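You operate a simulated robot arm through the tools that you are given. There is no shell and no other tool. Be economical: measure what you need, move in short steps, check, and stop when the job is done.

You are at the controls of a simulated two-armed robot. One attempt, no reset.

## Task
Fetch the white tub from the ledge of the hopper desk and set it on the top of the filter cabinet. Pick up the white roll with one hand, pass it to the other hand and put it on the low shelf of the hopper desk. Stack the yellow block from the top of the small cabinet on top of the green block. Put the carton from the top of the steel cabinet by the railing on the flat pack there. Take the small tray on the top of the steel table and put it away on the second tray shelf from the bottom. Shut the table drawer. Put the grey rag on the top of the steel table away on the top of the steel cabinet by the railing. The order is free. Set down upright: white tub, carton.

The check looks at the end state, three seconds after you hand in, the way a careful person would. Anything else that was tipped, shoved, dropped, spilled or broken makes it a failure.

## Robot
Two 7-joint arms with two-finger parallel grippers on one trunk, on a base that drives. Base frame: it is fixed to the floor where the robot stands at the start and does not move with it; the origin is under the middle of the robot, x ahead of it, y to its left, z up. Lengths are in mm, angles in degrees, forces in N, time in s.
The left shoulder is at the start at [30, 119, 985], the right one opposite. With the tool pointing down near the work surface each hand reaches from about 300 to 360 mm from the robot's upright axis, wherever it stands, measured 20 degrees to its own side. Places, roughly: block [-2500, -1000, 1000]; carton [-2500, -4000, 1000]; flat pack [-2750, -3750, 1000]; grey rag (10x8x3 cm) [1600, -4200, 800]; low shelf of the hopper desk [1300, -100, 300]; second tray shelf [-400, -1200, 700]; small tray [1250, -4250, 750]; table drawer [1500, -3900, 700]; top of the filter cabinet [-1200, 4100, 1100]; top of the steel cabinet by the railing [-2500, -3900, 900]; white roll (7x7x20 cm) [-300, -1000, 400]; white tub (7x12x9 cm) [600, 0, 800]. Payload 3.43 kg a hand.
The tool frame of a hand sits at the grasp point between the pads (the TCP): z along the fingers, y along the line on which they close. The tips reach 30 mm beyond it. The gripper opens to 94 mm. The fingers are 28 mm wide and 10 mm thick; the gripper's body (50 by 96 mm) begins 55 mm behind the TCP.
Orientation is that of the tool frame in the base frame, as a unit quaternion [x, y, z, w]. With the fingers straight down and closing along the base's y, the tool's x points along the base's -x, its y along +y and its z along -z.

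## Interface
- The arms move only by the tool move_arm. It takes "left_deltas", "right_deltas" or both (then of equal length, played together; a hand with none holds still); each is a list of rows, each a list of 3 entries, a list of its own where there are three numbers: the shift along the tool's x, y, z in units of 50 mm (1.0 is 50 mm), then the turn, a rotation vector about the tool's x, y, z in units of 8 degrees (1.0 is 8 degrees), then the opening, from 0 (shut) to 1 (fully open). In form: [[[dx, dy, dz], [ax, ay, az], gripper], ...]. A call has 1 to 12 rows; each row shifts and turns the commanded pose from where the row before left it, along the tool's axes as they then stand. A call with a number of a shift or a turn outside -1 to 1 is refused whole. Rows are played at 5 a second. More than 50 mm and 8.6 degrees between two rows, or a gripper value outside its range, and nothing of the call is played. A pose out of reach is approached as far as the arm can. The call stops where the force on the tool passes 40 N (or 10 N more than at its start, if that is more) or the arm is blocked; 0.2 s more then pass. The fingers move at their own pace (about 72 mm/s each) and stop on an object; they squeeze with about 42 N. The grip force told is the motor's: it shows also when the fingers shut on nothing. Time passes only in rows, and 0.2 s behind the last, so rows that do not move let the fingers close. The reply holds the time, the measured pose of the TCP, the force on the tool along the base axes, the opening and the grip force, in the units named above and with some noise, with the torque about the TCP (base axes, N m) and any sound that the robot's microphone picked up.
- Cameras (640 x 400 px; columns grow to the right, rows downward): "scene" is now at [15.7, -46.1, 1675.3]; the picture's right is [-0.71, -0.71, 0.00], its down [-0.62, 0.62, -0.47] and it looks along [0.33, -0.33, -0.88] (base axes); focal length 280 px, centre (320, 200). "left" rides on the left gripper at [76, -14, -102] in its tool frame; the picture's right is [0.18, 0.98, 0.00], its down [-0.75, 0.14, -0.64] and it looks along [-0.63, 0.12, 0.77] (tool axes); focal length 243 px, centre (320, 200). "right" rides on the right gripper at [76, 14, -102] in its tool frame; the picture's right is [-0.18, 0.98, 0.00], its down [-0.75, -0.14, -0.64] and it looks along [-0.63, -0.12, 0.77] (tool axes); focal length 243 px, centre (320, 200). There is no depth. A picture from a camera that has moved, and an enlarged one, comes with that camera's place and axes in the base frame and with its lens.
- capture(camera): a new picture of that camera. The clock stands still meanwhile.
- lift_body(by): slides the trunk up (or, below 0, down) by that many mm; the arms and the scene camera ride with it, the base frame stays. It gives what a move gives, with no picture.
- roll_base(legs): drives the robot by 1 to 6 legs, each [ahead, turn to the left] in mm and degrees, along the robot's own axes; the way and the turn of a leg run together, so that a leg with both is an arc; at most 1500 mm and 180 degrees a leg. The arms and the cameras ride along, it lands a little off, and it stops where it bumps. It gives what a move gives.
- head_to(pan, tilt): turns the head with the scene camera to pan (to the left, within 143 degrees either way) and tilt (down, from -29 to 69), counted from straight ahead of the robot. It gives what a move gives.
- enlarge(camera, box): a new picture of the part [left, top, right, bottom] of that camera's present view, enlarged. The clock stands still meanwhile.
- close_job(): hands the job in; it is judged then, once.

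Work in short steps. Places have to be worked out from the pictures, the camera data and where the tool is seen: move nearer, look again, correct. Check each grasp and each placing, and mend what went wrong. You have 207 turns and 194 pictures in all, those below and enlarged ones among them. Open the grippers and draw the arms clear of the work before you hand the job in, unless the task says otherwise; then end with one line.

The tools are called as name(argument=value, ...) on one line, values as JSON. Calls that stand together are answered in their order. move_arm: Moves the arms, as the interface text tells. Its arguments: {"type":"object","properties":{"left_deltas":{"type":"array"},"right_deltas":{"type":"array"}},"required":[]} The other tools are called the same way: lift_body (by) slides the trunk up or down; roll_base (legs) drives the base; head_to (pan, tilt) turns the head that bears the scene camera; capture (camera) takes a picture; enlarge (camera, box) takes an enlarged picture of a part of a camera's view; close_job () hands the job in.

At the start:

```text
clock: 0.0
left_tool_pos: [493.7, -18.3, 1009.9]
left_ee_rot: [0.0, 1.0, 0.001, 0.0]
left_force: [0.2, -0.1, -1.1]
left_ft_torque: [0.01, -0.01, -0.03]
left_finger_gap: 94.1
left_grasp_force: 0.1
right_tool_pos: [280.6, -326.4, 1021.4]
right_ee_rot: [-0.001, 1.0, 0.0, 0.001]
right_force: [0.1, -0.2, 0.5]
right_ft_torque: [-0.04, 0.02, 0.0]
right_finger_gap: 93.9
right_grasp_force: 0.0
trunk travel left (down, up): [-250.0, 160.0]
robot x, y, heading: [0.3, 0.8, -0.3]
head pan, tilt: [-45.1, 61.9]
```

scene: 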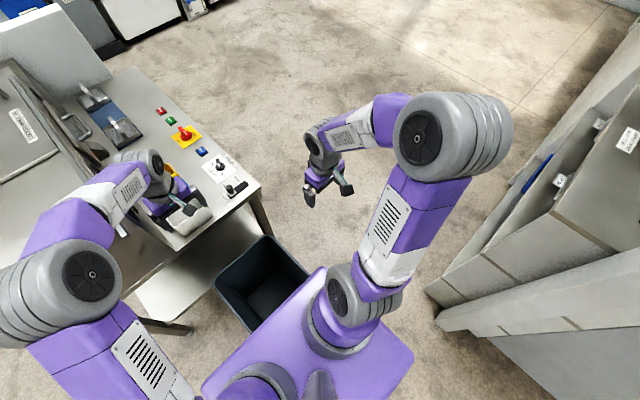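
right: 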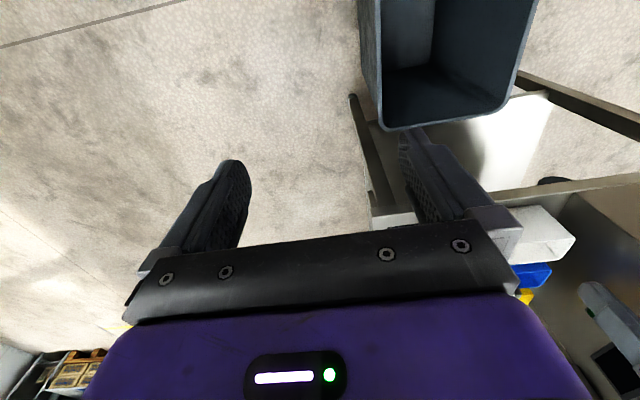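
left: 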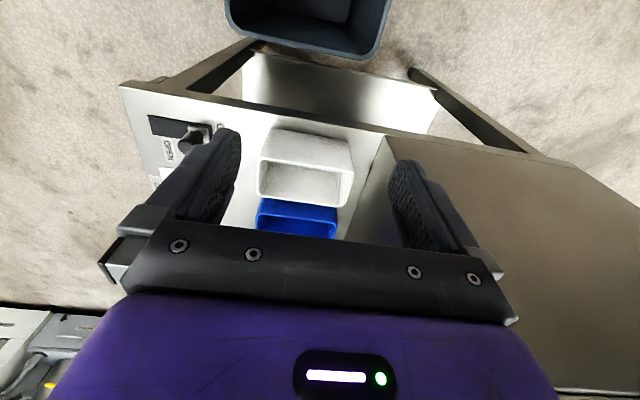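

The left hand already hangs over the hopper desk with the white tub below it. I look straight ahead first to see the desk.

head_to(pan=0, tilt=45)

capture(camera="scene")

enlarge(camera="left", box=[100, 60, 500, 310])

```text
clock: 1.1
left_tool_pos: [494.5, -18.5, 1009.5]
left_ee_rot: [-0.001, 1.0, 0.0, 0.0]
left_force: [0.1, -0.7, 0.0]
left_ft_torque: [0.01, -0.05, -0.01]
left_finger_gap: 94.4
left_grasp_force: 0.1
right_tool_pos: [279.8, -325.6, 1022.1]
right_ee_rot: [-0.001, 1.0, 0.0, 0.001]
right_force: [0.1, 0.2, -0.6]
right_ft_torque: [0.0, -0.01, 0.02]
right_finger_gap: 94.0
right_grasp_force: 0.0
trunk travel left (down, up): [-250.0, 160.0]
robot x, y, heading: [2.2, 2.9, 0.1]
head pan, tilt: [0.0, 45.0]
```

```text
190 pictures are left
camera scene: at [51.5, -0.6, 1696.9], right [0.0, -1.0, 0.0], down [-0.71, 0.0, -0.71], along [0.71, 0.0, -0.71], focal length 280 px, centre (320, 200)
```

scene: 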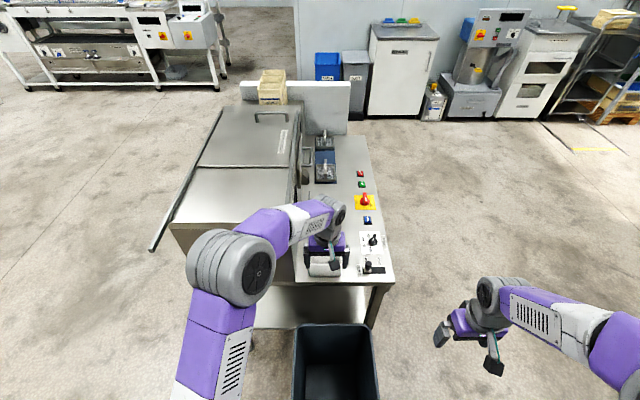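

```text
1.60 times, centred on (300, 185) of left
camera zoom: at [416.9, -33.2, 1113.1], right [-0.18, 0.98, 0.0], down [0.75, 0.14, 0.64], along [0.63, 0.12, -0.77], focal length 388 px, centre (352, 224)
```

zoom: 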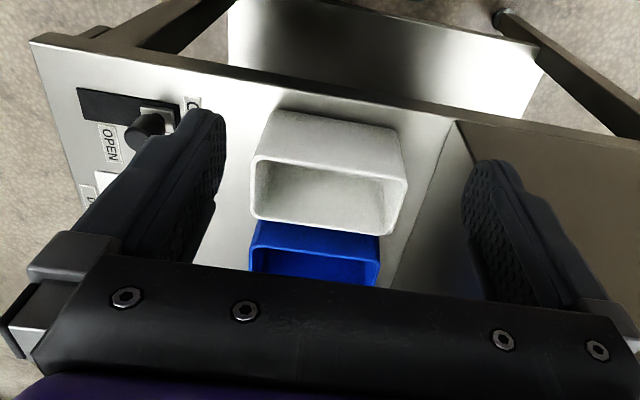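

The tub's rim comes out at x≈580–650, y≈-79…43, rim z≈845, long side along y and upright. I turn the left hand 90° so it closes along base x, ready to pinch the near long wall.

move_arm(left_deltas=[[[0, 0, 0], [0, 0, -0.9375], 0.6], [[0, 0, 0], [0, 0, -0.9375], 0.6], [[0, 0, 0], [0, 0, -0.9375], 0.6], [[0, 0, 0], [0, 0, -0.9375], 0.6], [[0, 0, 0], [0, 0, -0.9375], 0.6], [[0, 0, 0], [0, 0, -0.9375], 0.6], [[0, 0, 0], [0, 0, -0.9375], 0.6], [[0, 0, 0], [0, 0, -0.9375], 0.6], [[0, 0, 0], [0, 0, -0.9375], 0.6], [[0, 0, 0], [0, 0, -0.9375], 0.6], [[0, 0, 0], [0, 0, -0.9375], 0.6], [[0, 0, 0], [0, 0, -0.9375], 0.6]])

capture(camera="left")

```text
clock: 3.7
left_tool_pos: [493.8, -18.2, 1010.9]
left_ee_rot: [0.707, -0.707, 0.0, -0.001]
left_force: [-0.1, -0.4, 0.7]
left_ft_torque: [0.01, 0.02, -0.02]
left_finger_gap: 56.4
left_grasp_force: 0.1
right_tool_pos: [279.6, -326.1, 1023.3]
right_ee_rot: [-0.001, 1.0, 0.0, 0.0]
right_force: [0.4, 0.1, 0.2]
right_ft_torque: [0.0, 0.06, 0.0]
right_finger_gap: 93.9
right_grasp_force: 0.0
trunk travel left (down, up): [-250.0, 160.0]
robot x, y, heading: [-1.4, 1.7, -0.1]
head pan, tilt: [0.0, 45.0]
```

```text
188 pictures are left
camera left: at [506.9, -95.3, 1113.2], right [-0.98, -0.19, 0.0], down [-0.14, 0.75, 0.64], along [-0.12, 0.63, -0.77], focal length 243 px, centre (320, 200)
```

left: 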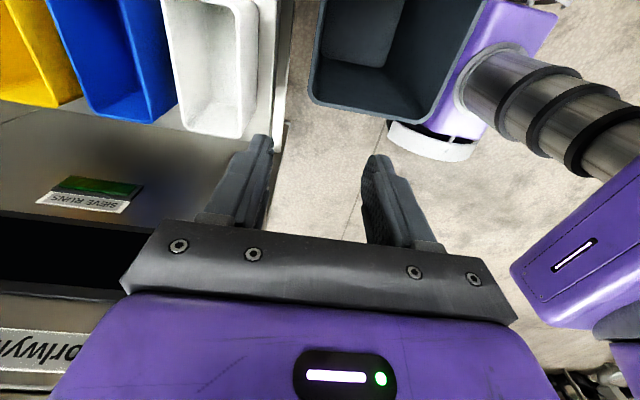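

The hand now closes along x. The two views disagree slightly on the wall's place (x 563–583), so I move nearer and look again.

move_arm(left_deltas=[[[0, -0.66, 0.3], [0, 0, 0], 0.6], [[0, -0.66, 0.3], [0, 0, 0], 0.6]])

enlarge(camera="left", box=[120, 0, 440, 200])

```text
clock: 4.3
left_tool_pos: [561.6, -17.3, 980.5]
left_ee_rot: [-0.707, 0.708, 0.0, 0.0]
left_force: [-0.4, 0.1, -0.6]
left_ft_torque: [-0.04, 0.01, 0.01]
left_finger_gap: 56.5
left_grasp_force: 0.2
right_tool_pos: [281.4, -326.3, 1021.9]
right_ee_rot: [-0.001, 1.0, 0.0, 0.0]
right_force: [-0.2, -0.1, 0.1]
right_ft_torque: [-0.03, 0.02, -0.01]
right_finger_gap: 94.2
right_grasp_force: 0.1
trunk travel left (down, up): [-250.0, 160.0]
robot x, y, heading: [-4.7, 0.3, -0.2]
head pan, tilt: [0.0, 45.0]
```

```text
2.00 times, centred on (280, 100) of left
camera zoom: at [575.2, -95.0, 1084.4], right [-0.98, -0.18, 0.0], down [-0.14, 0.75, 0.64], along [-0.12, 0.63, -0.77], focal length 485 px, centre (400, 400)
```

zoom: 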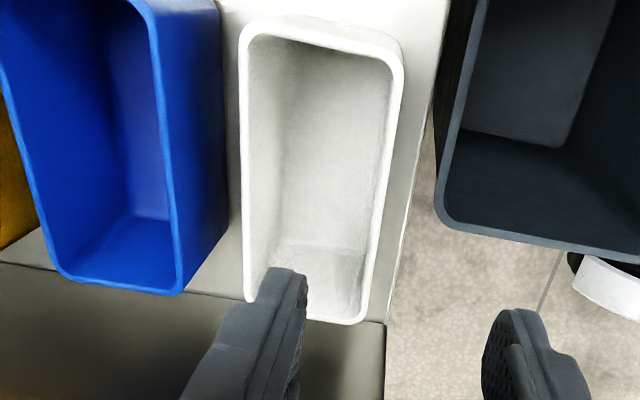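

The nearer view gives the tub as x≈567–635, y≈-70…45, with about 30 mm free toward the blue tub, so I can straddle its 7 cm width. I centre over it, fully open, go down to just above the rim and look.

move_arm(left_deltas=[[[0, -0.4, 0], [0, 0, 0], 1], [[-0.06, -0.4, 0], [0, 0, 0], 1], [[0, 0, 0.7], [0, 0, 0], 1], [[0, 0, 0.7], [0, 0, 0], 1]])

capture(camera="left")

```text
clock: 5.3
left_tool_pos: [601.0, -15.4, 909.6]
left_ee_rot: [-0.707, 0.707, 0.0, 0.0]
left_force: [0.1, -0.5, 0.1]
left_ft_torque: [-0.01, -0.03, 0.01]
left_finger_gap: 94.1
left_grasp_force: 0.0
right_tool_pos: [281.0, -326.5, 1023.4]
right_ee_rot: [0.001, 1.0, 0.0, 0.0]
right_force: [-0.4, 0.7, -0.2]
right_ft_torque: [-0.01, -0.02, 0.0]
right_finger_gap: 94.2
right_grasp_force: 0.1
trunk travel left (down, up): [-250.0, 160.0]
robot x, y, heading: [4.1, -1.2, 0.0]
head pan, tilt: [0.0, 45.0]
```

```text
186 pictures are left
camera left: at [614.7, -93.7, 1012.8], right [-0.98, -0.18, 0.0], down [-0.14, 0.75, 0.64], along [-0.12, 0.63, -0.77], focal length 243 px, centre (320, 200)
```

left: 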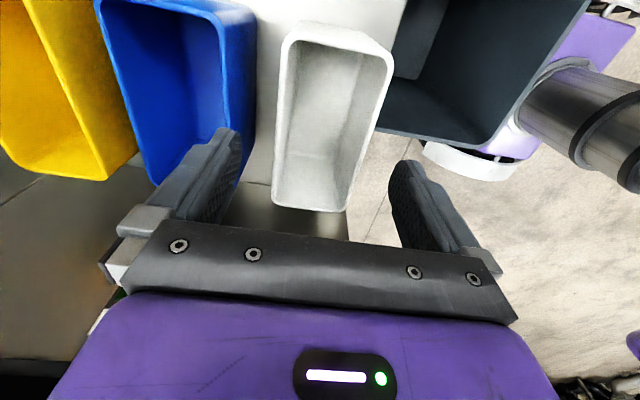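

Tub x≈568–632, blue tub from about 662. I narrow the opening to ~84 mm, shift 3 mm back and lower to z≈818.

move_arm(left_deltas=[[[0, 0.06, 0.2], [0, 0, 0], 0.88], [[0, 0, 0.55], [0, 0, 0], 0.88], [[0, 0, 0.55], [0, 0, 0], 0.88], [[0, 0, 0.55], [0, 0, 0], 0.88]])

capture(camera="left")

```text
clock: 6.3
left_tool_pos: [598.0, -14.7, 817.2]
left_ee_rot: [-0.707, 0.707, -0.001, 0.001]
left_force: [0.1, -0.5, 0.2]
left_ft_torque: [0.0, -0.01, -0.03]
left_finger_gap: 82.9
left_grasp_force: 0.0
right_tool_pos: [279.1, -325.7, 1021.9]
right_ee_rot: [-0.001, 1.0, 0.0, 0.0]
right_force: [-0.4, 0.5, 0.0]
right_ft_torque: [0.0, -0.01, 0.01]
right_finger_gap: 94.0
right_grasp_force: 0.1
trunk travel left (down, up): [-250.0, 160.0]
robot x, y, heading: [-2.2, -2.0, -0.2]
head pan, tilt: [0.0, 45.0]
```

```text
185 pictures are left
camera left: at [611.5, -92.4, 919.1], right [-0.98, -0.18, 0.0], down [-0.14, 0.75, 0.64], along [-0.12, 0.63, -0.77], focal length 243 px, centre (320, 200)
```

left: 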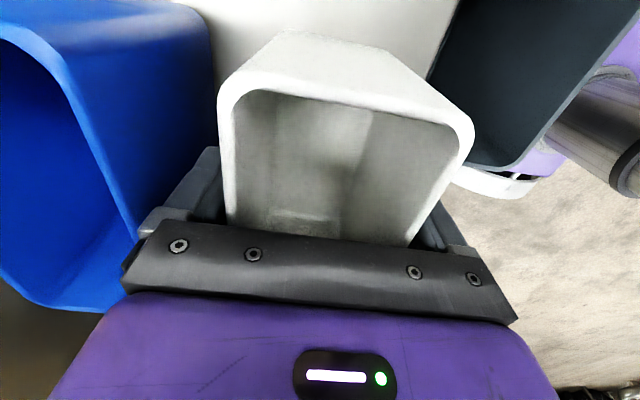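

The fingers straddle the tub with the blue tub untouched. I close.

move_arm(left_deltas=[[[0, 0, 0], [0, 0, 0], 0.6], [[0, 0, 0], [0, 0, 0], 0.4], [[0, 0, 0], [0, 0, 0], 0.4]])

```text
clock: 7.1
left_tool_pos: [598.3, -16.2, 816.2]
left_ee_rot: [-0.707, 0.707, 0.0, 0.0]
left_force: [0.6, 0.0, 0.2]
left_ft_torque: [-0.05, -0.02, -0.01]
left_finger_gap: 65.5
left_grasp_force: 42.1
right_tool_pos: [280.0, -325.7, 1023.5]
right_ee_rot: [0.0, 1.0, 0.0, 0.001]
right_force: [0.7, 0.1, -0.2]
right_ft_torque: [0.02, -0.02, -0.04]
right_finger_gap: 94.0
right_grasp_force: 0.0
trunk travel left (down, up): [-250.0, 160.0]
robot x, y, heading: [0.6, 1.1, 0.0]
head pan, tilt: [0.0, 45.0]
```

Gripped (gap 65.5 mm, 42 N). I lift straight up and draw the hand back.

move_arm(left_deltas=[[[0, 0, -0.5], [0, 0, 0], 0.4], [[0, 0, -0.8], [0, 0, 0], 0.4], [[0, 0, -0.9], [0, 0, 0], 0.4], [[0, 0, -0.9], [0, 0, 0], 0.4], [[0, 0, -0.9], [0, 0, 0], 0.4], [[-0.5, 0.8, 0], [0, 0, 0], 0.4], [[-0.5, 0.8, 0], [0, 0, 0], 0.4], [[-0.5, 0.8, 0], [0, 0, 0], 0.4], [[-0.5, 0.8, 0], [0, 0, 0], 0.4]])

head_to(pan=90, tilt=20)

capture(camera="scene")

capture(camera="left")

```text
clock: 8.9
left_tool_pos: [483.7, 39.8, 1020.5]
left_ee_rot: [-0.7, 0.714, -0.013, 0.001]
left_force: [4.8, -15.2, -1.8]
left_ft_torque: [1.35, 0.31, 0.04]
left_finger_gap: 65.5
left_grasp_force: 41.9
right_tool_pos: [277.8, -326.2, 1022.3]
right_ee_rot: [0.001, 1.0, 0.0, 0.0]
right_force: [0.0, -0.1, 0.5]
right_ft_torque: [-0.03, -0.01, -0.03]
right_finger_gap: 94.0
right_grasp_force: 0.0
trunk travel left (down, up): [-250.0, 160.0]
robot x, y, heading: [-0.5, 1.6, -0.1]
head pan, tilt: [0.0, 45.0]
stopped in row 9 (left hand): the force on the tool passed its limit at 69 N (the readings are from after the stop); the commanded pose is now the measured one
```

```text
clock: 10.6
left_tool_pos: [483.4, 40.9, 1019.9]
left_ee_rot: [-0.701, 0.713, -0.009, 0.002]
left_force: [-2.3, -16.4, -0.2]
left_ft_torque: [1.65, -0.14, 0.42]
left_finger_gap: 65.8
left_grasp_force: 41.9
right_tool_pos: [278.7, -328.4, 1022.4]
right_ee_rot: [0.002, 1.0, 0.0, -0.001]
right_force: [-0.1, 0.1, 0.1]
right_ft_torque: [-0.02, 0.0, 0.04]
right_finger_gap: 94.0
right_grasp_force: 0.1
trunk travel left (down, up): [-250.0, 160.0]
robot x, y, heading: [2.5, 1.7, 0.2]
head pan, tilt: [90.0, 20.0]
```

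```text
184 pictures are left
camera scene: at [-29.7, 89.1, 1735.8], right [1.0, 0.0, 0.0], down [0.0, -0.34, -0.94], along [0.0, 0.94, -0.34], focal length 280 px, centre (320, 200)
```

scene: 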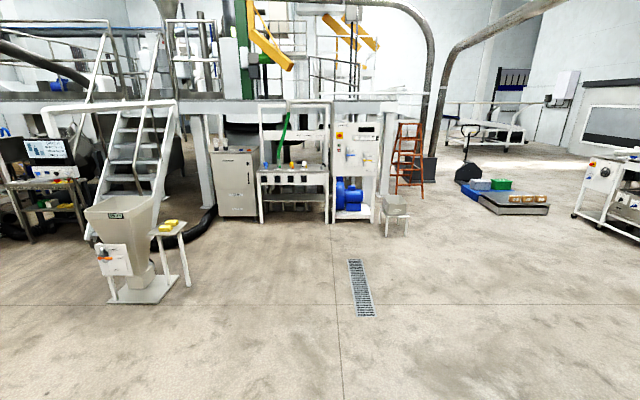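

```text
183 pictures are left
camera left: at [493.5, -34.8, 1123.8], right [-0.99, -0.17, -0.01], down [-0.14, 0.76, 0.63], along [-0.09, 0.62, -0.78], focal length 243 px, centre (320, 200)
```

left: 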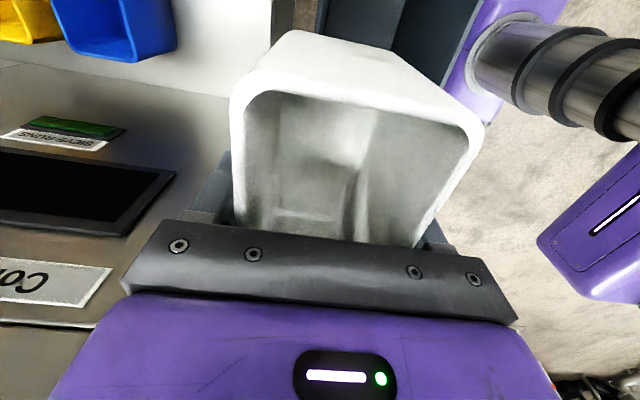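

The tub's left end pressed on the hopper housing (−16 N in y). I back off to the right, then away from the desk.

move_arm(left_deltas=[[[0.6, 0, 0], [0, 0, 0], 0.4], [[0.6, 0, 0], [0, 0, 0], 0.4], [[0, 0.9, 0], [0, 0, 0], 0.4], [[0, 0.9, 0], [0, 0, 0], 0.4]])

head_to(pan=20, tilt=50)

capture(camera="scene")

```text
clock: 11.6
left_tool_pos: [392.9, -13.5, 1019.5]
left_ee_rot: [-0.701, 0.713, -0.011, 0.002]
left_force: [-0.1, -0.7, -0.9]
left_ft_torque: [-0.02, 0.01, -0.02]
left_finger_gap: 65.7
left_grasp_force: 42.5
right_tool_pos: [277.7, -326.4, 1021.8]
right_ee_rot: [0.001, 1.0, -0.001, 0.0]
right_force: [-0.5, -0.2, -0.8]
right_ft_torque: [-0.01, -0.01, -0.01]
right_finger_gap: 94.3
right_grasp_force: 0.1
trunk travel left (down, up): [-250.0, 160.0]
robot x, y, heading: [-0.7, -1.6, -0.3]
head pan, tilt: [90.0, 20.0]
```

```text
clock: 13.0
left_tool_pos: [394.8, -12.2, 1019.3]
left_ee_rot: [-0.701, 0.713, -0.011, 0.002]
left_force: [-0.4, 0.0, -0.6]
left_ft_torque: [0.0, -0.01, 0.02]
left_finger_gap: 65.6
left_grasp_force: 41.9
right_tool_pos: [279.2, -326.7, 1022.4]
right_ee_rot: [0.002, 1.0, 0.0, 0.0]
right_force: [-0.9, 0.0, -0.6]
right_ft_torque: [0.02, -0.03, -0.01]
right_finger_gap: 94.1
right_grasp_force: 0.1
trunk travel left (down, up): [-250.0, 160.0]
robot x, y, heading: [4.4, -1.9, -0.0]
head pan, tilt: [20.0, 50.0]
```

```text
182 pictures are left
camera scene: at [42.8, 25.6, 1690.1], right [0.34, -0.94, 0.0], down [-0.72, -0.26, -0.64], along [0.6, 0.22, -0.77], focal length 280 px, centre (320, 200)
```

scene: 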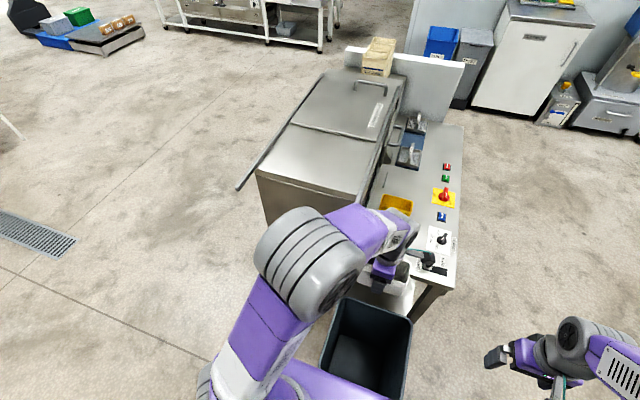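

The tub is free and held. Before backing away from the bin I look behind the robot, both sides.

head_to(pan=143, tilt=30)

capture(camera="scene")

head_to(pan=-135, tilt=30)

capture(camera="scene")

head_to(pan=-75, tilt=35)

capture(camera="scene")

```text
clock: 15.0
left_tool_pos: [394.4, -13.3, 1018.1]
left_ee_rot: [-0.7, 0.714, -0.01, 0.001]
left_force: [1.2, 0.5, -0.9]
left_ft_torque: [0.01, 0.03, -0.01]
left_finger_gap: 65.6
left_grasp_force: 42.1
right_tool_pos: [279.2, -326.8, 1022.9]
right_ee_rot: [0.002, 1.0, 0.0, -0.001]
right_force: [0.0, 0.3, -0.7]
right_ft_torque: [-0.01, 0.0, 0.04]
right_finger_gap: 93.9
right_grasp_force: 0.0
trunk travel left (down, up): [-250.0, 160.0]
robot x, y, heading: [3.9, 0.3, -0.1]
head pan, tilt: [143.0, 30.0]
```

```text
181 pictures are left
camera scene: at [-101.7, 54.0, 1719.6], right [0.6, 0.8, 0.0], down [0.4, -0.3, -0.87], along [-0.69, 0.52, -0.5], focal length 280 px, centre (320, 200)
```

scene: 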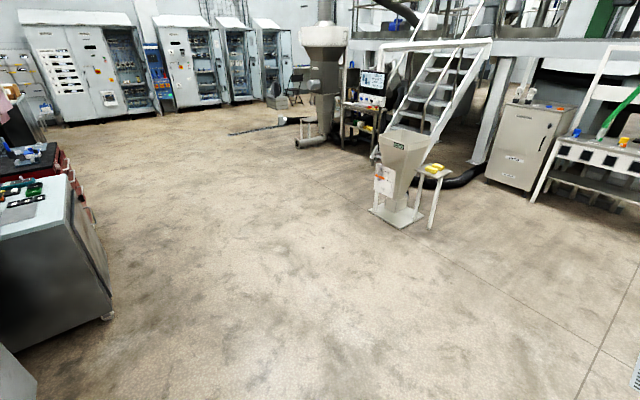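

```text
clock: 18.9
left_tool_pos: [393.6, -12.2, 1018.8]
left_ee_rot: [-0.701, 0.713, -0.01, 0.001]
left_force: [-0.1, -1.0, -0.9]
left_ft_torque: [0.02, 0.0, -0.01]
left_finger_gap: 65.7
left_grasp_force: 42.2
right_tool_pos: [278.2, -327.1, 1022.2]
right_ee_rot: [0.001, 1.0, 0.0, 0.0]
right_force: [-0.3, -0.3, 0.0]
right_ft_torque: [0.01, -0.01, -0.01]
right_finger_gap: 93.9
right_grasp_force: 0.0
trunk travel left (down, up): [-250.0, 160.0]
robot x, y, heading: [-0.8, -1.4, -0.0]
head pan, tilt: [-135.0, 30.0]
```

```text
180 pictures are left
camera scene: at [-93.6, -64.5, 1719.6], right [-0.71, 0.71, 0.0], down [0.35, 0.35, -0.87], along [-0.61, -0.61, -0.5], focal length 280 px, centre (320, 200)
```

scene: 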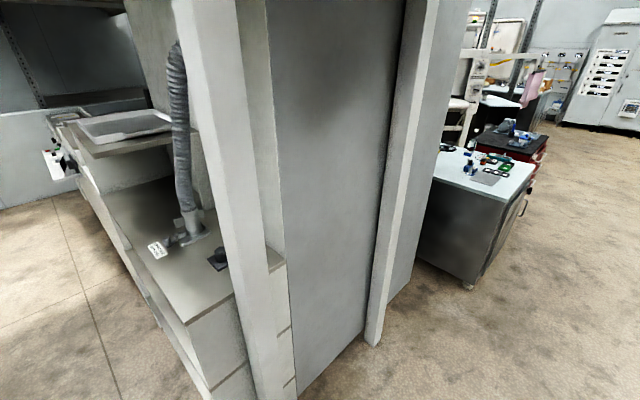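

```text
clock: 20.2
left_tool_pos: [393.7, -13.7, 1019.3]
left_ee_rot: [-0.701, 0.713, -0.01, 0.001]
left_force: [-0.3, -0.1, -1.4]
left_ft_torque: [-0.01, 0.0, 0.03]
left_finger_gap: 65.9
left_grasp_force: 42.5
right_tool_pos: [278.3, -326.7, 1021.7]
right_ee_rot: [0.001, 1.0, 0.0, 0.0]
right_force: [0.0, 0.1, -0.1]
right_ft_torque: [0.02, 0.0, -0.03]
right_finger_gap: 94.0
right_grasp_force: 0.0
trunk travel left (down, up): [-250.0, 160.0]
robot x, y, heading: [3.5, -0.6, -0.0]
head pan, tilt: [-75.0, 35.0]
```

```text
179 pictures are left
camera scene: at [-7.0, -85.8, 1711.8], right [-0.97, -0.26, 0.0], down [-0.15, 0.55, -0.82], along [0.21, -0.79, -0.57], focal length 280 px, centre (320, 200)
```

scene: 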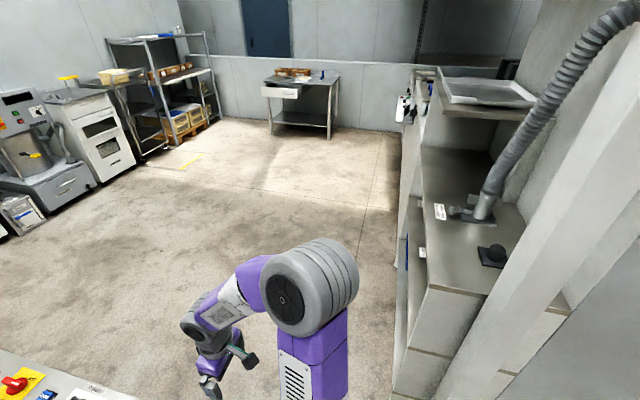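

The route is clear: behind me is open floor, the hopper stand's table leg lies near (-1300, 2420), and the filter cabinet shows at about (-1300, 4100). I back off, turn left and drive most of the way.

roll_base(legs=[[-280, 0], [0, 97], [1350, 0], [1350, 0]])

head_to(pan=25, tilt=20)

capture(camera="scene")

```text
clock: 38.8
left_tool_pos: [-662.6, 3047.5, 1017.6]
left_ee_rot: [0.998, 0.058, 0.005, -0.009]
left_force: [-0.4, -0.7, -1.1]
left_ft_torque: [-0.01, -0.01, 0.02]
left_finger_gap: 66.0
left_grasp_force: 42.2
right_tool_pos: [-337.5, 2976.6, 1022.3]
right_ee_rot: [0.752, -0.659, 0.0, -0.001]
right_force: [0.2, -0.6, -0.4]
right_ft_torque: [0.0, 0.02, 0.01]
right_finger_gap: 94.1
right_grasp_force: 0.1
trunk travel left (down, up): [-250.0, 160.0]
robot x, y, heading: [-623.8, 2656.8, 97.6]
head pan, tilt: [-75.0, 35.0]
```

```text
clock: 40.6
left_tool_pos: [-663.4, 3047.2, 1018.5]
left_ee_rot: [0.998, 0.058, 0.006, -0.009]
left_force: [0.1, -0.6, -0.9]
left_ft_torque: [0.02, 0.01, 0.03]
left_finger_gap: 65.2
left_grasp_force: 42.0
right_tool_pos: [-336.3, 2976.5, 1022.6]
right_ee_rot: [0.752, -0.659, 0.0, 0.0]
right_force: [-0.1, -0.3, -0.1]
right_ft_torque: [0.0, 0.02, -0.05]
right_finger_gap: 94.1
right_grasp_force: 0.0
trunk travel left (down, up): [-250.0, 160.0]
robot x, y, heading: [-622.3, 2654.9, 97.4]
head pan, tilt: [25.0, 20.0]
```

```text
178 pictures are left
camera scene: at [-668.9, 2704.1, 1735.6], right [0.84, 0.54, 0.0], down [0.18, -0.29, -0.94], along [-0.51, 0.79, -0.34], focal length 280 px, centre (320, 200)
```

scene: 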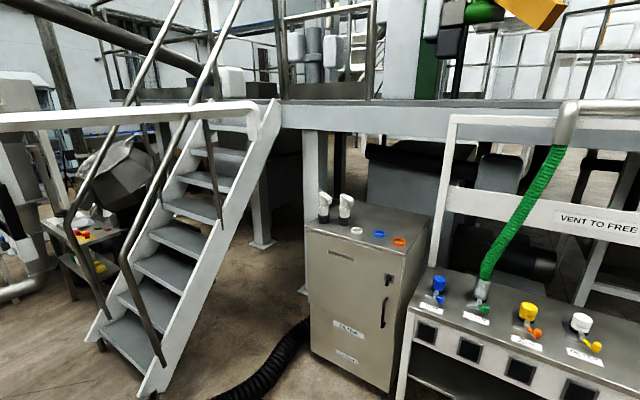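

The cabinet front is near y≈3950, top z≈1010; lids and spray bottles stand in a row on it. I drive nearer and raise the trunk to see free space.

roll_base(legs=[[0, 27], [960, 0], [0, -34.4]])

lift_body(by=120)

head_to(pan=0, tilt=45)

capture(camera="scene")

```text
clock: 46.5
left_tool_pos: [-1362.9, 3740.1, 1018.5]
left_ee_rot: [0.956, 0.294, 0.003, -0.009]
left_force: [0.0, -1.1, -0.5]
left_ft_torque: [0.01, 0.0, 0.01]
left_finger_gap: 65.6
left_grasp_force: 42.4
right_tool_pos: [-1036.7, 3820.0, 1019.6]
right_ee_rot: [0.882, -0.471, 0.011, 0.01]
right_force: [-0.6, -4.1, 2.1]
right_ft_torque: [0.25, -0.17, -0.11]
right_finger_gap: 92.1
right_grasp_force: 0.0
trunk travel left (down, up): [-250.0, 160.0]
robot x, y, heading: [-1148.1, 3410.0, 124.8]
head pan, tilt: [25.0, 20.0]
stopped in leg 2: the force on the tool passed its limit at 54 N (the readings are from after the stop); the commanded pose is now the measured one
```

```text
clock: 48.0
left_tool_pos: [-1362.6, 3741.6, 1138.1]
left_ee_rot: [0.956, 0.293, 0.004, -0.009]
left_force: [-0.5, -0.3, 0.0]
left_ft_torque: [0.04, 0.02, 0.01]
left_finger_gap: 65.4
left_grasp_force: 42.2
right_tool_pos: [-1036.7, 3820.8, 1140.6]
right_ee_rot: [0.883, -0.47, 0.009, 0.008]
right_force: [-0.1, 0.3, 0.6]
right_ft_torque: [-0.02, -0.01, 0.01]
right_finger_gap: 94.2
right_grasp_force: 0.1
trunk travel left (down, up): [-370.0, 40.0]
robot x, y, heading: [-1146.0, 3411.1, 124.8]
head pan, tilt: [25.0, 20.0]
```

```text
clock: 48.9
left_tool_pos: [-1362.2, 3742.1, 1138.3]
left_ee_rot: [0.957, 0.291, 0.004, -0.009]
left_force: [0.2, 0.3, -0.5]
left_ft_torque: [-0.01, 0.0, 0.0]
left_finger_gap: 65.5
left_grasp_force: 42.0
right_tool_pos: [-1036.3, 3820.0, 1140.5]
right_ee_rot: [0.882, -0.47, 0.011, 0.01]
right_force: [0.3, -0.2, 0.1]
right_ft_torque: [0.05, 0.02, -0.01]
right_finger_gap: 93.8
right_grasp_force: 0.0
trunk travel left (down, up): [-370.0, 40.0]
robot x, y, heading: [-1148.9, 3410.9, 124.8]
head pan, tilt: [0.0, 45.0]
```

```text
177 pictures are left
camera scene: at [-1176.7, 3452.9, 1817.0], right [0.82, 0.57, 0.0], down [0.41, -0.58, -0.71], along [-0.41, 0.58, -0.71], focal length 280 px, centre (320, 200)
```

scene: 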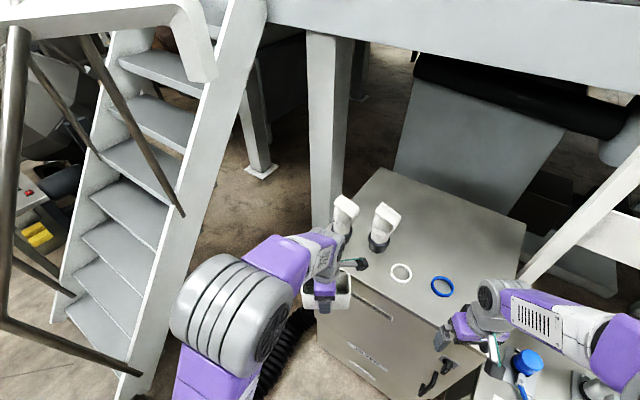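

The right fingers nudged the cabinet's front edge (so the front is nearer, y≈3840, top ≈1060–1080); now both hands are above it. I raise fully, back off, and turn to face the cabinet.

lift_body(by=40)

roll_base(legs=[[-200, 0], [0, -34.8]])

head_to(pan=15, tilt=35)

capture(camera="scene")

```text
clock: 49.7
left_tool_pos: [-1362.6, 3741.3, 1179.1]
left_ee_rot: [0.956, 0.293, 0.004, -0.01]
left_force: [-0.2, 0.3, -1.8]
left_ft_torque: [0.0, 0.0, 0.03]
left_finger_gap: 65.8
left_grasp_force: 41.8
right_tool_pos: [-1037.5, 3819.7, 1180.2]
right_ee_rot: [0.882, -0.47, 0.01, 0.009]
right_force: [0.6, 0.6, 0.1]
right_ft_torque: [0.0, 0.0, 0.01]
right_finger_gap: 94.0
right_grasp_force: 0.1
trunk travel left (down, up): [-410.0, 0.0]
robot x, y, heading: [-1146.2, 3411.5, 124.8]
head pan, tilt: [0.0, 45.0]
```

```text
clock: 53.0
left_tool_pos: [-1024.0, 3643.4, 1179.1]
left_ee_rot: [1.0, -0.006, 0.006, -0.007]
left_force: [-0.3, -0.7, -1.0]
left_ft_torque: [0.0, 0.02, 0.02]
left_finger_gap: 65.4
left_grasp_force: 41.9
right_tool_pos: [-709.7, 3522.2, 1180.6]
right_ee_rot: [-0.703, 0.711, -0.007, -0.012]
right_force: [-0.3, 0.5, -0.6]
right_ft_torque: [0.03, -0.02, -0.01]
right_finger_gap: 94.0
right_grasp_force: 0.1
trunk travel left (down, up): [-410.0, 0.0]
robot x, y, heading: [-1034.8, 3246.5, 90.2]
head pan, tilt: [0.0, 45.0]
```

```text
clock: 53.7
left_tool_pos: [-1024.5, 3643.0, 1179.4]
left_ee_rot: [1.0, -0.006, 0.006, -0.008]
left_force: [-0.3, 0.2, -0.5]
left_ft_torque: [0.0, -0.01, 0.03]
left_finger_gap: 65.7
left_grasp_force: 42.2
right_tool_pos: [-711.0, 3522.3, 1180.6]
right_ee_rot: [-0.702, 0.712, -0.007, -0.012]
right_force: [-0.4, -0.8, 0.1]
right_ft_torque: [-0.02, -0.02, -0.03]
right_finger_gap: 94.0
right_grasp_force: 0.0
trunk travel left (down, up): [-410.0, 0.0]
robot x, y, heading: [-1035.3, 3249.4, 90.0]
head pan, tilt: [15.0, 35.0]
```

```text
176 pictures are left
camera scene: at [-1056.9, 3303.9, 1871.7], right [0.96, 0.26, 0.0], down [0.15, -0.55, -0.82], along [-0.21, 0.79, -0.57], focal length 280 px, centre (320, 200)
```

scene: 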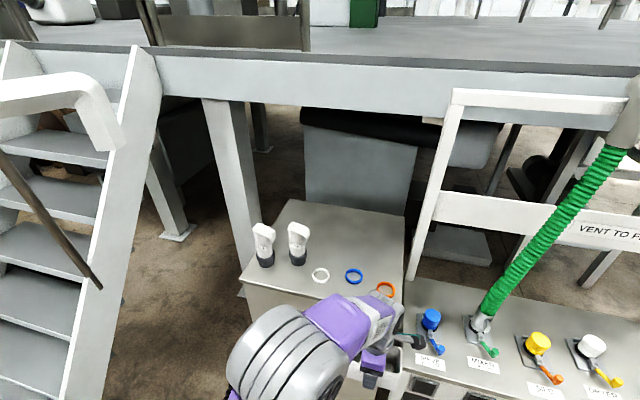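

Free area lies behind the lids, about x -1200…-960, y 4080…4350 (top z≈1070). I drive straight ahead to ~y 3520 with the hands well above the top.

roll_base(legs=[[265, 0]])

head_to(pan=10, tilt=45)

capture(camera="scene")

capture(camera="left")

```text
clock: 55.7
left_tool_pos: [-1028.5, 3912.3, 1179.0]
left_ee_rot: [1.0, -0.002, 0.006, -0.008]
left_force: [0.1, -0.5, -0.2]
left_ft_torque: [0.03, -0.02, 0.02]
left_finger_gap: 65.5
left_grasp_force: 42.0
right_tool_pos: [-714.2, 3794.8, 1180.3]
right_ee_rot: [-0.706, 0.708, -0.006, -0.011]
right_force: [-0.8, 1.2, -0.3]
right_ft_torque: [0.0, 0.01, 0.01]
right_finger_gap: 94.1
right_grasp_force: 0.1
trunk travel left (down, up): [-410.0, 0.0]
robot x, y, heading: [-1035.8, 3516.5, 90.9]
head pan, tilt: [15.0, 35.0]
```

```text
clock: 56.4
left_tool_pos: [-1028.9, 3913.3, 1178.3]
left_ee_rot: [1.0, -0.002, 0.007, -0.009]
left_force: [0.6, 0.0, -0.5]
left_ft_torque: [-0.02, 0.01, -0.03]
left_finger_gap: 65.2
left_grasp_force: 41.9
right_tool_pos: [-713.9, 3795.1, 1180.7]
right_ee_rot: [-0.705, 0.709, -0.006, -0.011]
right_force: [0.5, -0.1, -0.5]
right_ft_torque: [0.03, 0.0, -0.03]
right_finger_gap: 94.1
right_grasp_force: 0.0
trunk travel left (down, up): [-410.0, 0.0]
robot x, y, heading: [-1035.4, 3521.0, 90.5]
head pan, tilt: [10.0, 45.0]
```

```text
175 pictures are left
camera scene: at [-1051.0, 3569.4, 1857.0], right [0.98, 0.19, 0.0], down [0.13, -0.69, -0.71], along [-0.13, 0.69, -0.71], focal length 280 px, centre (320, 200)
```

scene: 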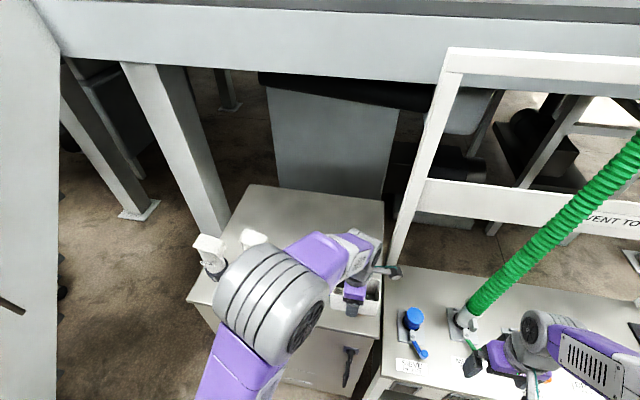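

```text
174 pictures are left
camera left: at [-955.6, 3925.1, 1282.8], right [0.18, -0.98, -0.01], down [-0.76, -0.15, 0.63], along [-0.62, -0.1, -0.78], focal length 243 px, centre (320, 200)
```

left: 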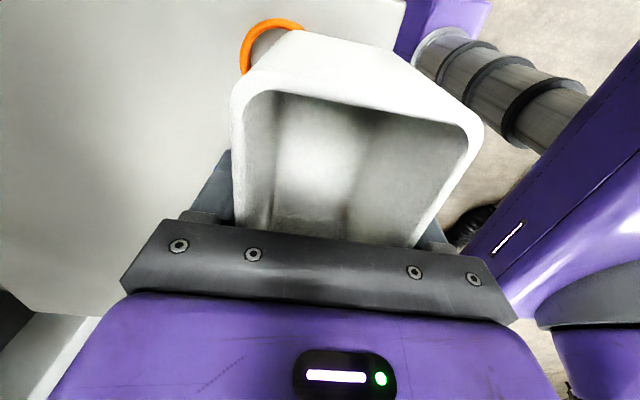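

The region ahead is free. I extend the left hand about 230 mm forward, still high.

move_arm(left_deltas=[[[-0.12, -0.92, 0], [0, 0, 0], 0.4], [[-0.12, -0.92, 0], [0, 0, 0], 0.4], [[-0.12, -0.92, 0], [0, 0, 0], 0.4], [[-0.12, -0.92, 0], [0, 0, 0], 0.4], [[-0.12, -0.92, 0], [0, 0, 0], 0.4], [[0, 0, 0], [0, 0, 0], 0.4]])

capture(camera="left")

capture(camera="scene")

```text
clock: 57.8
left_tool_pos: [-1060.2, 4139.6, 1182.0]
left_ee_rot: [1.0, -0.002, 0.006, -0.007]
left_force: [0.7, -0.3, -0.6]
left_ft_torque: [0.01, 0.03, 0.0]
left_finger_gap: 65.5
left_grasp_force: 41.8
right_tool_pos: [-713.6, 3793.5, 1180.7]
right_ee_rot: [-0.705, 0.709, -0.007, -0.012]
right_force: [0.0, -0.6, -1.4]
right_ft_torque: [0.01, 0.01, 0.0]
right_finger_gap: 94.0
right_grasp_force: 0.1
trunk travel left (down, up): [-410.0, 0.0]
robot x, y, heading: [-1037.5, 3517.3, 90.6]
head pan, tilt: [10.0, 45.0]
```

```text
173 pictures are left
camera left: at [-986.4, 4151.7, 1286.2], right [0.18, -0.98, -0.01], down [-0.76, -0.15, 0.63], along [-0.62, -0.11, -0.78], focal length 243 px, centre (320, 200)
```

left: 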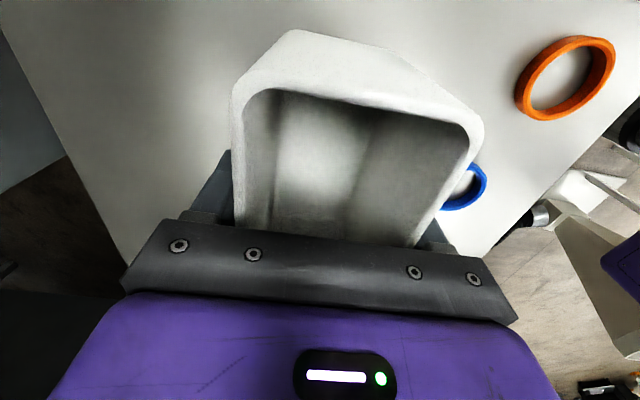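

```text
172 pictures are left
camera scene: at [-1050.6, 3567.0, 1857.0], right [0.98, 0.19, 0.0], down [0.13, -0.69, -0.71], along [-0.13, 0.7, -0.71], focal length 280 px, centre (320, 200)
```

scene: 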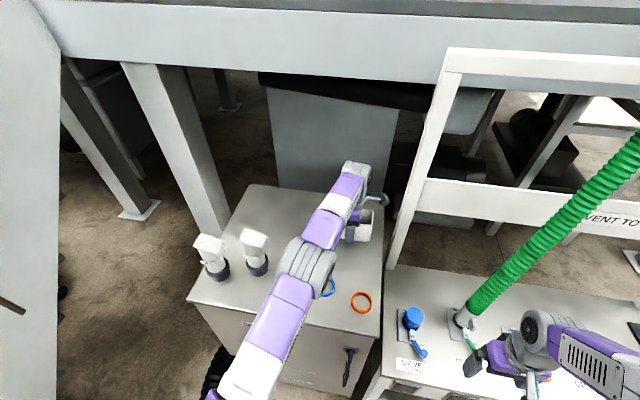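

Clear space below the tub. I lower in small steps and watch the force.

move_arm(left_deltas=[[[0, 0, 0.3], [0, 0, 0], 0.4], [[0, 0, 0.3], [0, 0, 0], 0.4], [[0, 0, 0.15], [0, 0, 0], 0.4], [[0, 0, 0.1], [0, 0, 0], 0.4]])

```text
clock: 58.8
left_tool_pos: [-1059.1, 4143.9, 1139.2]
left_ee_rot: [1.0, -0.002, 0.006, -0.008]
left_force: [-0.7, 0.0, -1.5]
left_ft_torque: [0.0, 0.01, -0.01]
left_finger_gap: 65.6
left_grasp_force: 42.3
right_tool_pos: [-713.9, 3795.3, 1180.6]
right_ee_rot: [-0.705, 0.709, -0.006, -0.012]
right_force: [-0.6, -0.5, 1.2]
right_ft_torque: [0.0, -0.01, -0.01]
right_finger_gap: 94.1
right_grasp_force: 0.0
trunk travel left (down, up): [-410.0, 0.0]
robot x, y, heading: [-1037.3, 3521.6, 90.7]
head pan, tilt: [10.0, 45.0]
```

move_arm(left_deltas=[[[0, 0, 0.08], [0, 0, 0], 0.4], [[0, 0, 0.08], [0, 0, 0], 0.4], [[0, 0, 0.08], [0, 0, 0], 0.4]])

capture(camera="left")

```text
clock: 59.6
left_tool_pos: [-1057.9, 4144.8, 1126.8]
left_ee_rot: [1.0, -0.002, 0.006, -0.008]
left_force: [0.2, 0.3, -1.1]
left_ft_torque: [-0.02, -0.01, -0.03]
left_finger_gap: 65.8
left_grasp_force: 41.8
right_tool_pos: [-714.6, 3794.2, 1181.0]
right_ee_rot: [-0.705, 0.709, -0.007, -0.012]
right_force: [0.6, 0.0, -0.4]
right_ft_torque: [0.01, -0.06, 0.0]
right_finger_gap: 94.0
right_grasp_force: 0.0
trunk travel left (down, up): [-410.0, 0.0]
robot x, y, heading: [-1042.2, 3520.6, 90.8]
head pan, tilt: [10.0, 45.0]
```

```text
171 pictures are left
camera left: at [-984.5, 4155.8, 1231.5], right [0.18, -0.98, -0.01], down [-0.76, -0.15, 0.63], along [-0.62, -0.1, -0.78], focal length 243 px, centre (320, 200)
```

left: 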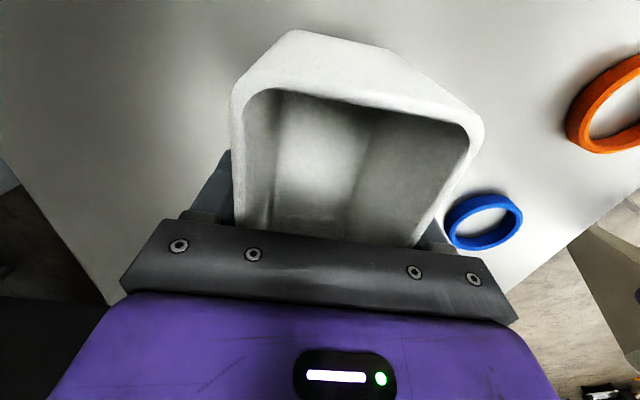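

No contact yet; I go on down in 4 mm rows.

move_arm(left_deltas=[[[0, 0, 0.08], [0, 0, 0], 0.4], [[0, 0, 0.08], [0, 0, 0], 0.4], [[0, 0, 0.08], [0, 0, 0], 0.4], [[0, 0, 0.08], [0, 0, 0], 0.4]])

```text
clock: 60.6
left_tool_pos: [-1057.3, 4145.4, 1110.9]
left_ee_rot: [1.0, -0.001, 0.006, -0.008]
left_force: [0.5, -0.1, -0.7]
left_ft_torque: [0.02, -0.01, 0.01]
left_finger_gap: 65.4
left_grasp_force: 42.0
right_tool_pos: [-714.7, 3795.0, 1180.3]
right_ee_rot: [-0.705, 0.709, -0.007, -0.012]
right_force: [1.3, 0.1, -0.4]
right_ft_torque: [0.01, 0.01, 0.0]
right_finger_gap: 93.7
right_grasp_force: 0.0
trunk travel left (down, up): [-410.0, 0.0]
robot x, y, heading: [-1032.7, 3518.0, 90.7]
head pan, tilt: [10.0, 45.0]
```

Still free (bottom ≈1050). Further down.

move_arm(left_deltas=[[[0, 0, 0.1], [0, 0, 0], 0.4], [[0, 0, 0.1], [0, 0, 0], 0.4], [[0, 0, 0.1], [0, 0, 0], 0.4], [[0, 0, 0.1], [0, 0, 0], 0.4]])

capture(camera="scene")

```text
clock: 61.6
left_tool_pos: [-1057.2, 4144.6, 1096.9]
left_ee_rot: [1.0, -0.002, 0.006, -0.012]
left_force: [0.0, 0.6, 21.1]
left_ft_torque: [-0.67, 1.32, -0.1]
left_finger_gap: 65.9
left_grasp_force: 41.8
right_tool_pos: [-713.9, 3792.9, 1181.2]
right_ee_rot: [-0.706, 0.708, -0.006, -0.011]
right_force: [-0.2, -0.4, 0.0]
right_ft_torque: [0.0, 0.02, 0.0]
right_finger_gap: 94.4
right_grasp_force: 0.0
trunk travel left (down, up): [-410.0, 0.0]
robot x, y, heading: [-1035.4, 3520.9, 90.8]
head pan, tilt: [10.0, 45.0]
```

```text
170 pictures are left
camera scene: at [-1050.8, 3566.1, 1857.3], right [0.98, 0.19, 0.0], down [0.13, -0.69, -0.71], along [-0.13, 0.7, -0.71], focal length 280 px, centre (320, 200)
```

scene: 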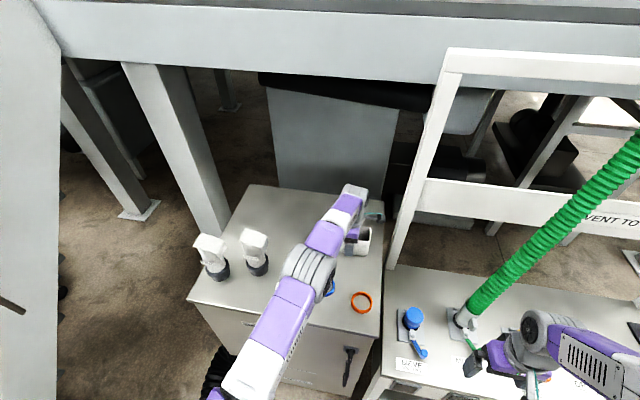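

Contact at 21 N: the tub stands on the top (z≈1036). I ease up 2 mm, open and look.

move_arm(left_deltas=[[[0, 0, -0.05], [0, 0, 0], 0.4], [[0, 0, 0], [0, 0, 0], 0.75], [[0, 0, 0], [0, 0, 0], 0.88], [[0, 0, 0], [0, 0, 0], 0.88]])

capture(camera="left")

```text
clock: 62.6
left_tool_pos: [-1056.5, 4144.5, 1094.4]
left_ee_rot: [1.0, -0.002, 0.006, -0.006]
left_force: [-0.4, 0.2, 0.1]
left_ft_torque: [-0.04, -0.01, -0.01]
left_finger_gap: 82.8
left_grasp_force: 0.1
right_tool_pos: [-714.8, 3795.8, 1180.2]
right_ee_rot: [-0.706, 0.708, -0.006, -0.012]
right_force: [-0.2, 0.7, 0.5]
right_ft_torque: [0.01, -0.01, 0.0]
right_finger_gap: 93.8
right_grasp_force: 0.0
trunk travel left (down, up): [-410.0, 0.0]
robot x, y, heading: [-1038.0, 3521.2, 90.8]
head pan, tilt: [10.0, 45.0]
```

```text
169 pictures are left
camera left: at [-983.7, 4156.2, 1197.9], right [0.18, -0.98, -0.01], down [-0.76, -0.15, 0.63], along [-0.62, -0.1, -0.78], focal length 243 px, centre (320, 200)
```

left: 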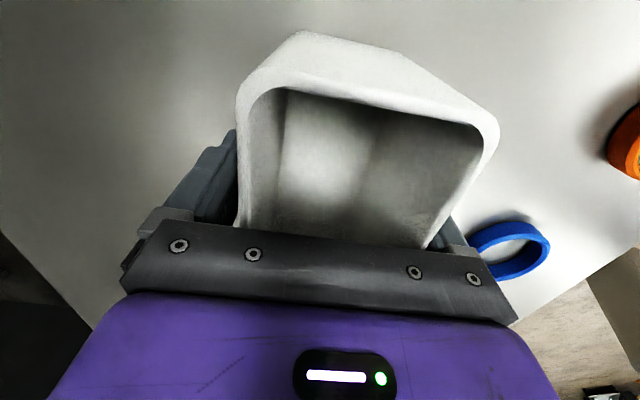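

Released and standing flat. I raise straight up 110 mm, then retract.

move_arm(left_deltas=[[[0, 0.05, -0.3], [0, 0, 0], 0.88], [[0, 0, -0.6], [0, 0, 0], 0.9], [[0, 0, -0.8], [0, 0, 0], 0.9], [[0, 0, -0.8], [0, 0, 0], 0.9], [[0, 0.8, 0], [0, 0, 0], 0.9], [[0, 0.9, 0], [0, 0, 0], 0.9], [[0, 0.9, 0], [0, 0, 0], 0.9], [[0, 0.9, 0], [0, 0, 0], 0.9], [[0, 0.9, 0], [0, 0, 0], 0.9]])

enlarge(camera="scene", box=[180, 160, 420, 310])

```text
clock: 64.6
left_tool_pos: [-1059.8, 3917.4, 1218.2]
left_ee_rot: [1.0, -0.002, 0.006, -0.008]
left_force: [-0.7, 0.7, 0.1]
left_ft_torque: [0.0, -0.03, 0.01]
left_finger_gap: 84.6
left_grasp_force: 0.1
right_tool_pos: [-715.5, 3793.3, 1180.9]
right_ee_rot: [-0.705, 0.709, -0.007, -0.011]
right_force: [-0.1, 0.3, 0.1]
right_ft_torque: [0.01, 0.02, -0.02]
right_finger_gap: 94.2
right_grasp_force: 0.1
trunk travel left (down, up): [-410.0, 0.0]
robot x, y, heading: [-1038.0, 3520.3, 90.9]
head pan, tilt: [10.0, 45.0]
```

```text
2.67 times, centred on (300, 235) of scene
camera zoom: at [-1051.4, 3567.1, 1857.0], right [0.98, 0.19, 0.0], down [0.13, -0.69, -0.71], along [-0.13, 0.7, -0.71], focal length 746 px, centre (373, 107)
```

zoom: 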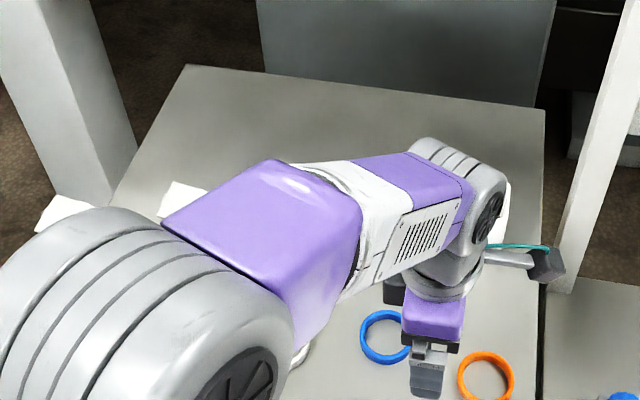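

The tub stands alone and upright. Next comes the steel table far across the hall: I back off, turn, drive back toward the start, and look at the gap between the bin and the machine.

roll_base(legs=[[-300, 0], [0, -161.5], [1388, 0], [1388, 0], [0, -19.3]])

head_to(pan=0, tilt=35)

capture(camera="scene")

```text
clock: 87.6
left_tool_pos: [-338.7, 107.5, 1216.6]
left_ee_rot: [0.042, 0.999, -0.008, -0.006]
left_force: [0.0, -0.3, -0.3]
left_ft_torque: [-0.01, -0.03, 0.0]
left_finger_gap: 84.6
left_grasp_force: 0.0
right_tool_pos: [-672.9, 259.4, 1179.9]
right_ee_rot: [0.737, 0.676, 0.012, -0.006]
right_force: [-0.2, 0.9, 0.7]
right_ft_torque: [-0.04, -0.01, 0.01]
right_finger_gap: 93.8
right_grasp_force: 0.0
trunk travel left (down, up): [-410.0, 0.0]
robot x, y, heading: [-328.8, 507.1, -93.7]
head pan, tilt: [10.0, 45.0]
```

```text
clock: 88.3
left_tool_pos: [-338.2, 106.7, 1218.0]
left_ee_rot: [0.042, 0.999, -0.008, -0.006]
left_force: [0.1, 0.6, 0.1]
left_ft_torque: [-0.01, -0.02, 0.0]
left_finger_gap: 84.7
left_grasp_force: 0.0
right_tool_pos: [-671.7, 259.0, 1180.8]
right_ee_rot: [0.737, 0.676, 0.012, -0.005]
right_force: [-0.3, -0.2, -0.1]
right_ft_torque: [0.01, 0.01, 0.0]
right_finger_gap: 93.9
right_grasp_force: 0.1
trunk travel left (down, up): [-410.0, 0.0]
robot x, y, heading: [-325.0, 510.7, -93.8]
head pan, tilt: [0.0, 35.0]
```

```text
167 pictures are left
camera scene: at [-332.7, 449.4, 1871.7], right [-1.0, 0.07, 0.0], down [0.04, 0.57, -0.82], along [-0.06, -0.82, -0.57], focal length 280 px, centre (320, 200)
```

scene: 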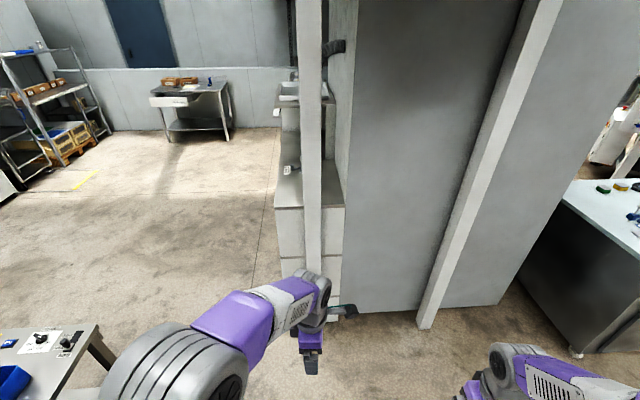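

The machine's face is at about x≈-110 from y≈-890 on. I thread between it and the bin in a diagonal, then head for the table.

roll_base(legs=[[0, 17.2], [843, 0], [0, 28.6], [1450, 0]])

capture(camera="scene")

```text
clock: 94.2
left_tool_pos: [-22.9, -552.6, 1237.1]
left_ee_rot: [-0.134, 0.99, -0.043, -0.007]
left_force: [-2.4, -0.6, 0.4]
left_ft_torque: [0.11, -0.07, 0.01]
left_finger_gap: 84.5
left_grasp_force: 0.0
right_tool_pos: [-392.1, -522.1, 1193.9]
right_ee_rot: [0.613, 0.79, -0.009, 0.009]
right_force: [-1.3, 1.3, 1.8]
right_ft_torque: [0.0, -0.06, -0.02]
right_finger_gap: 94.0
right_grasp_force: 0.0
trunk travel left (down, up): [-410.0, 0.0]
robot x, y, heading: [-135.0, -246.6, -74.2]
head pan, tilt: [0.0, 35.0]
stopped in leg 3: the robot was blocked; the commanded pose is now the measured one
```

```text
166 pictures are left
camera scene: at [-157.6, -178.0, 1847.6], right [-1.0, -0.01, -0.01], down [0.0, 0.69, -0.72], along [0.01, -0.72, -0.69], focal length 280 px, centre (320, 200)
```

scene: 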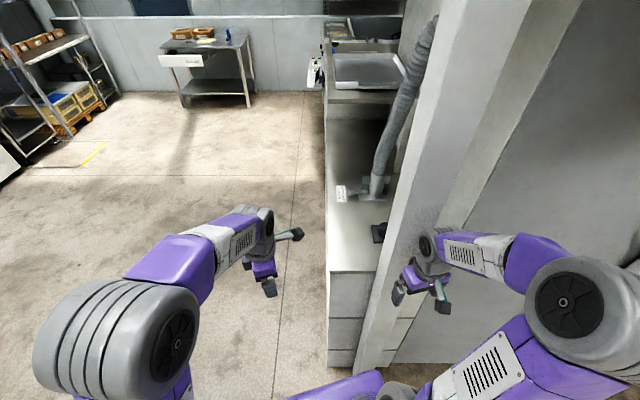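

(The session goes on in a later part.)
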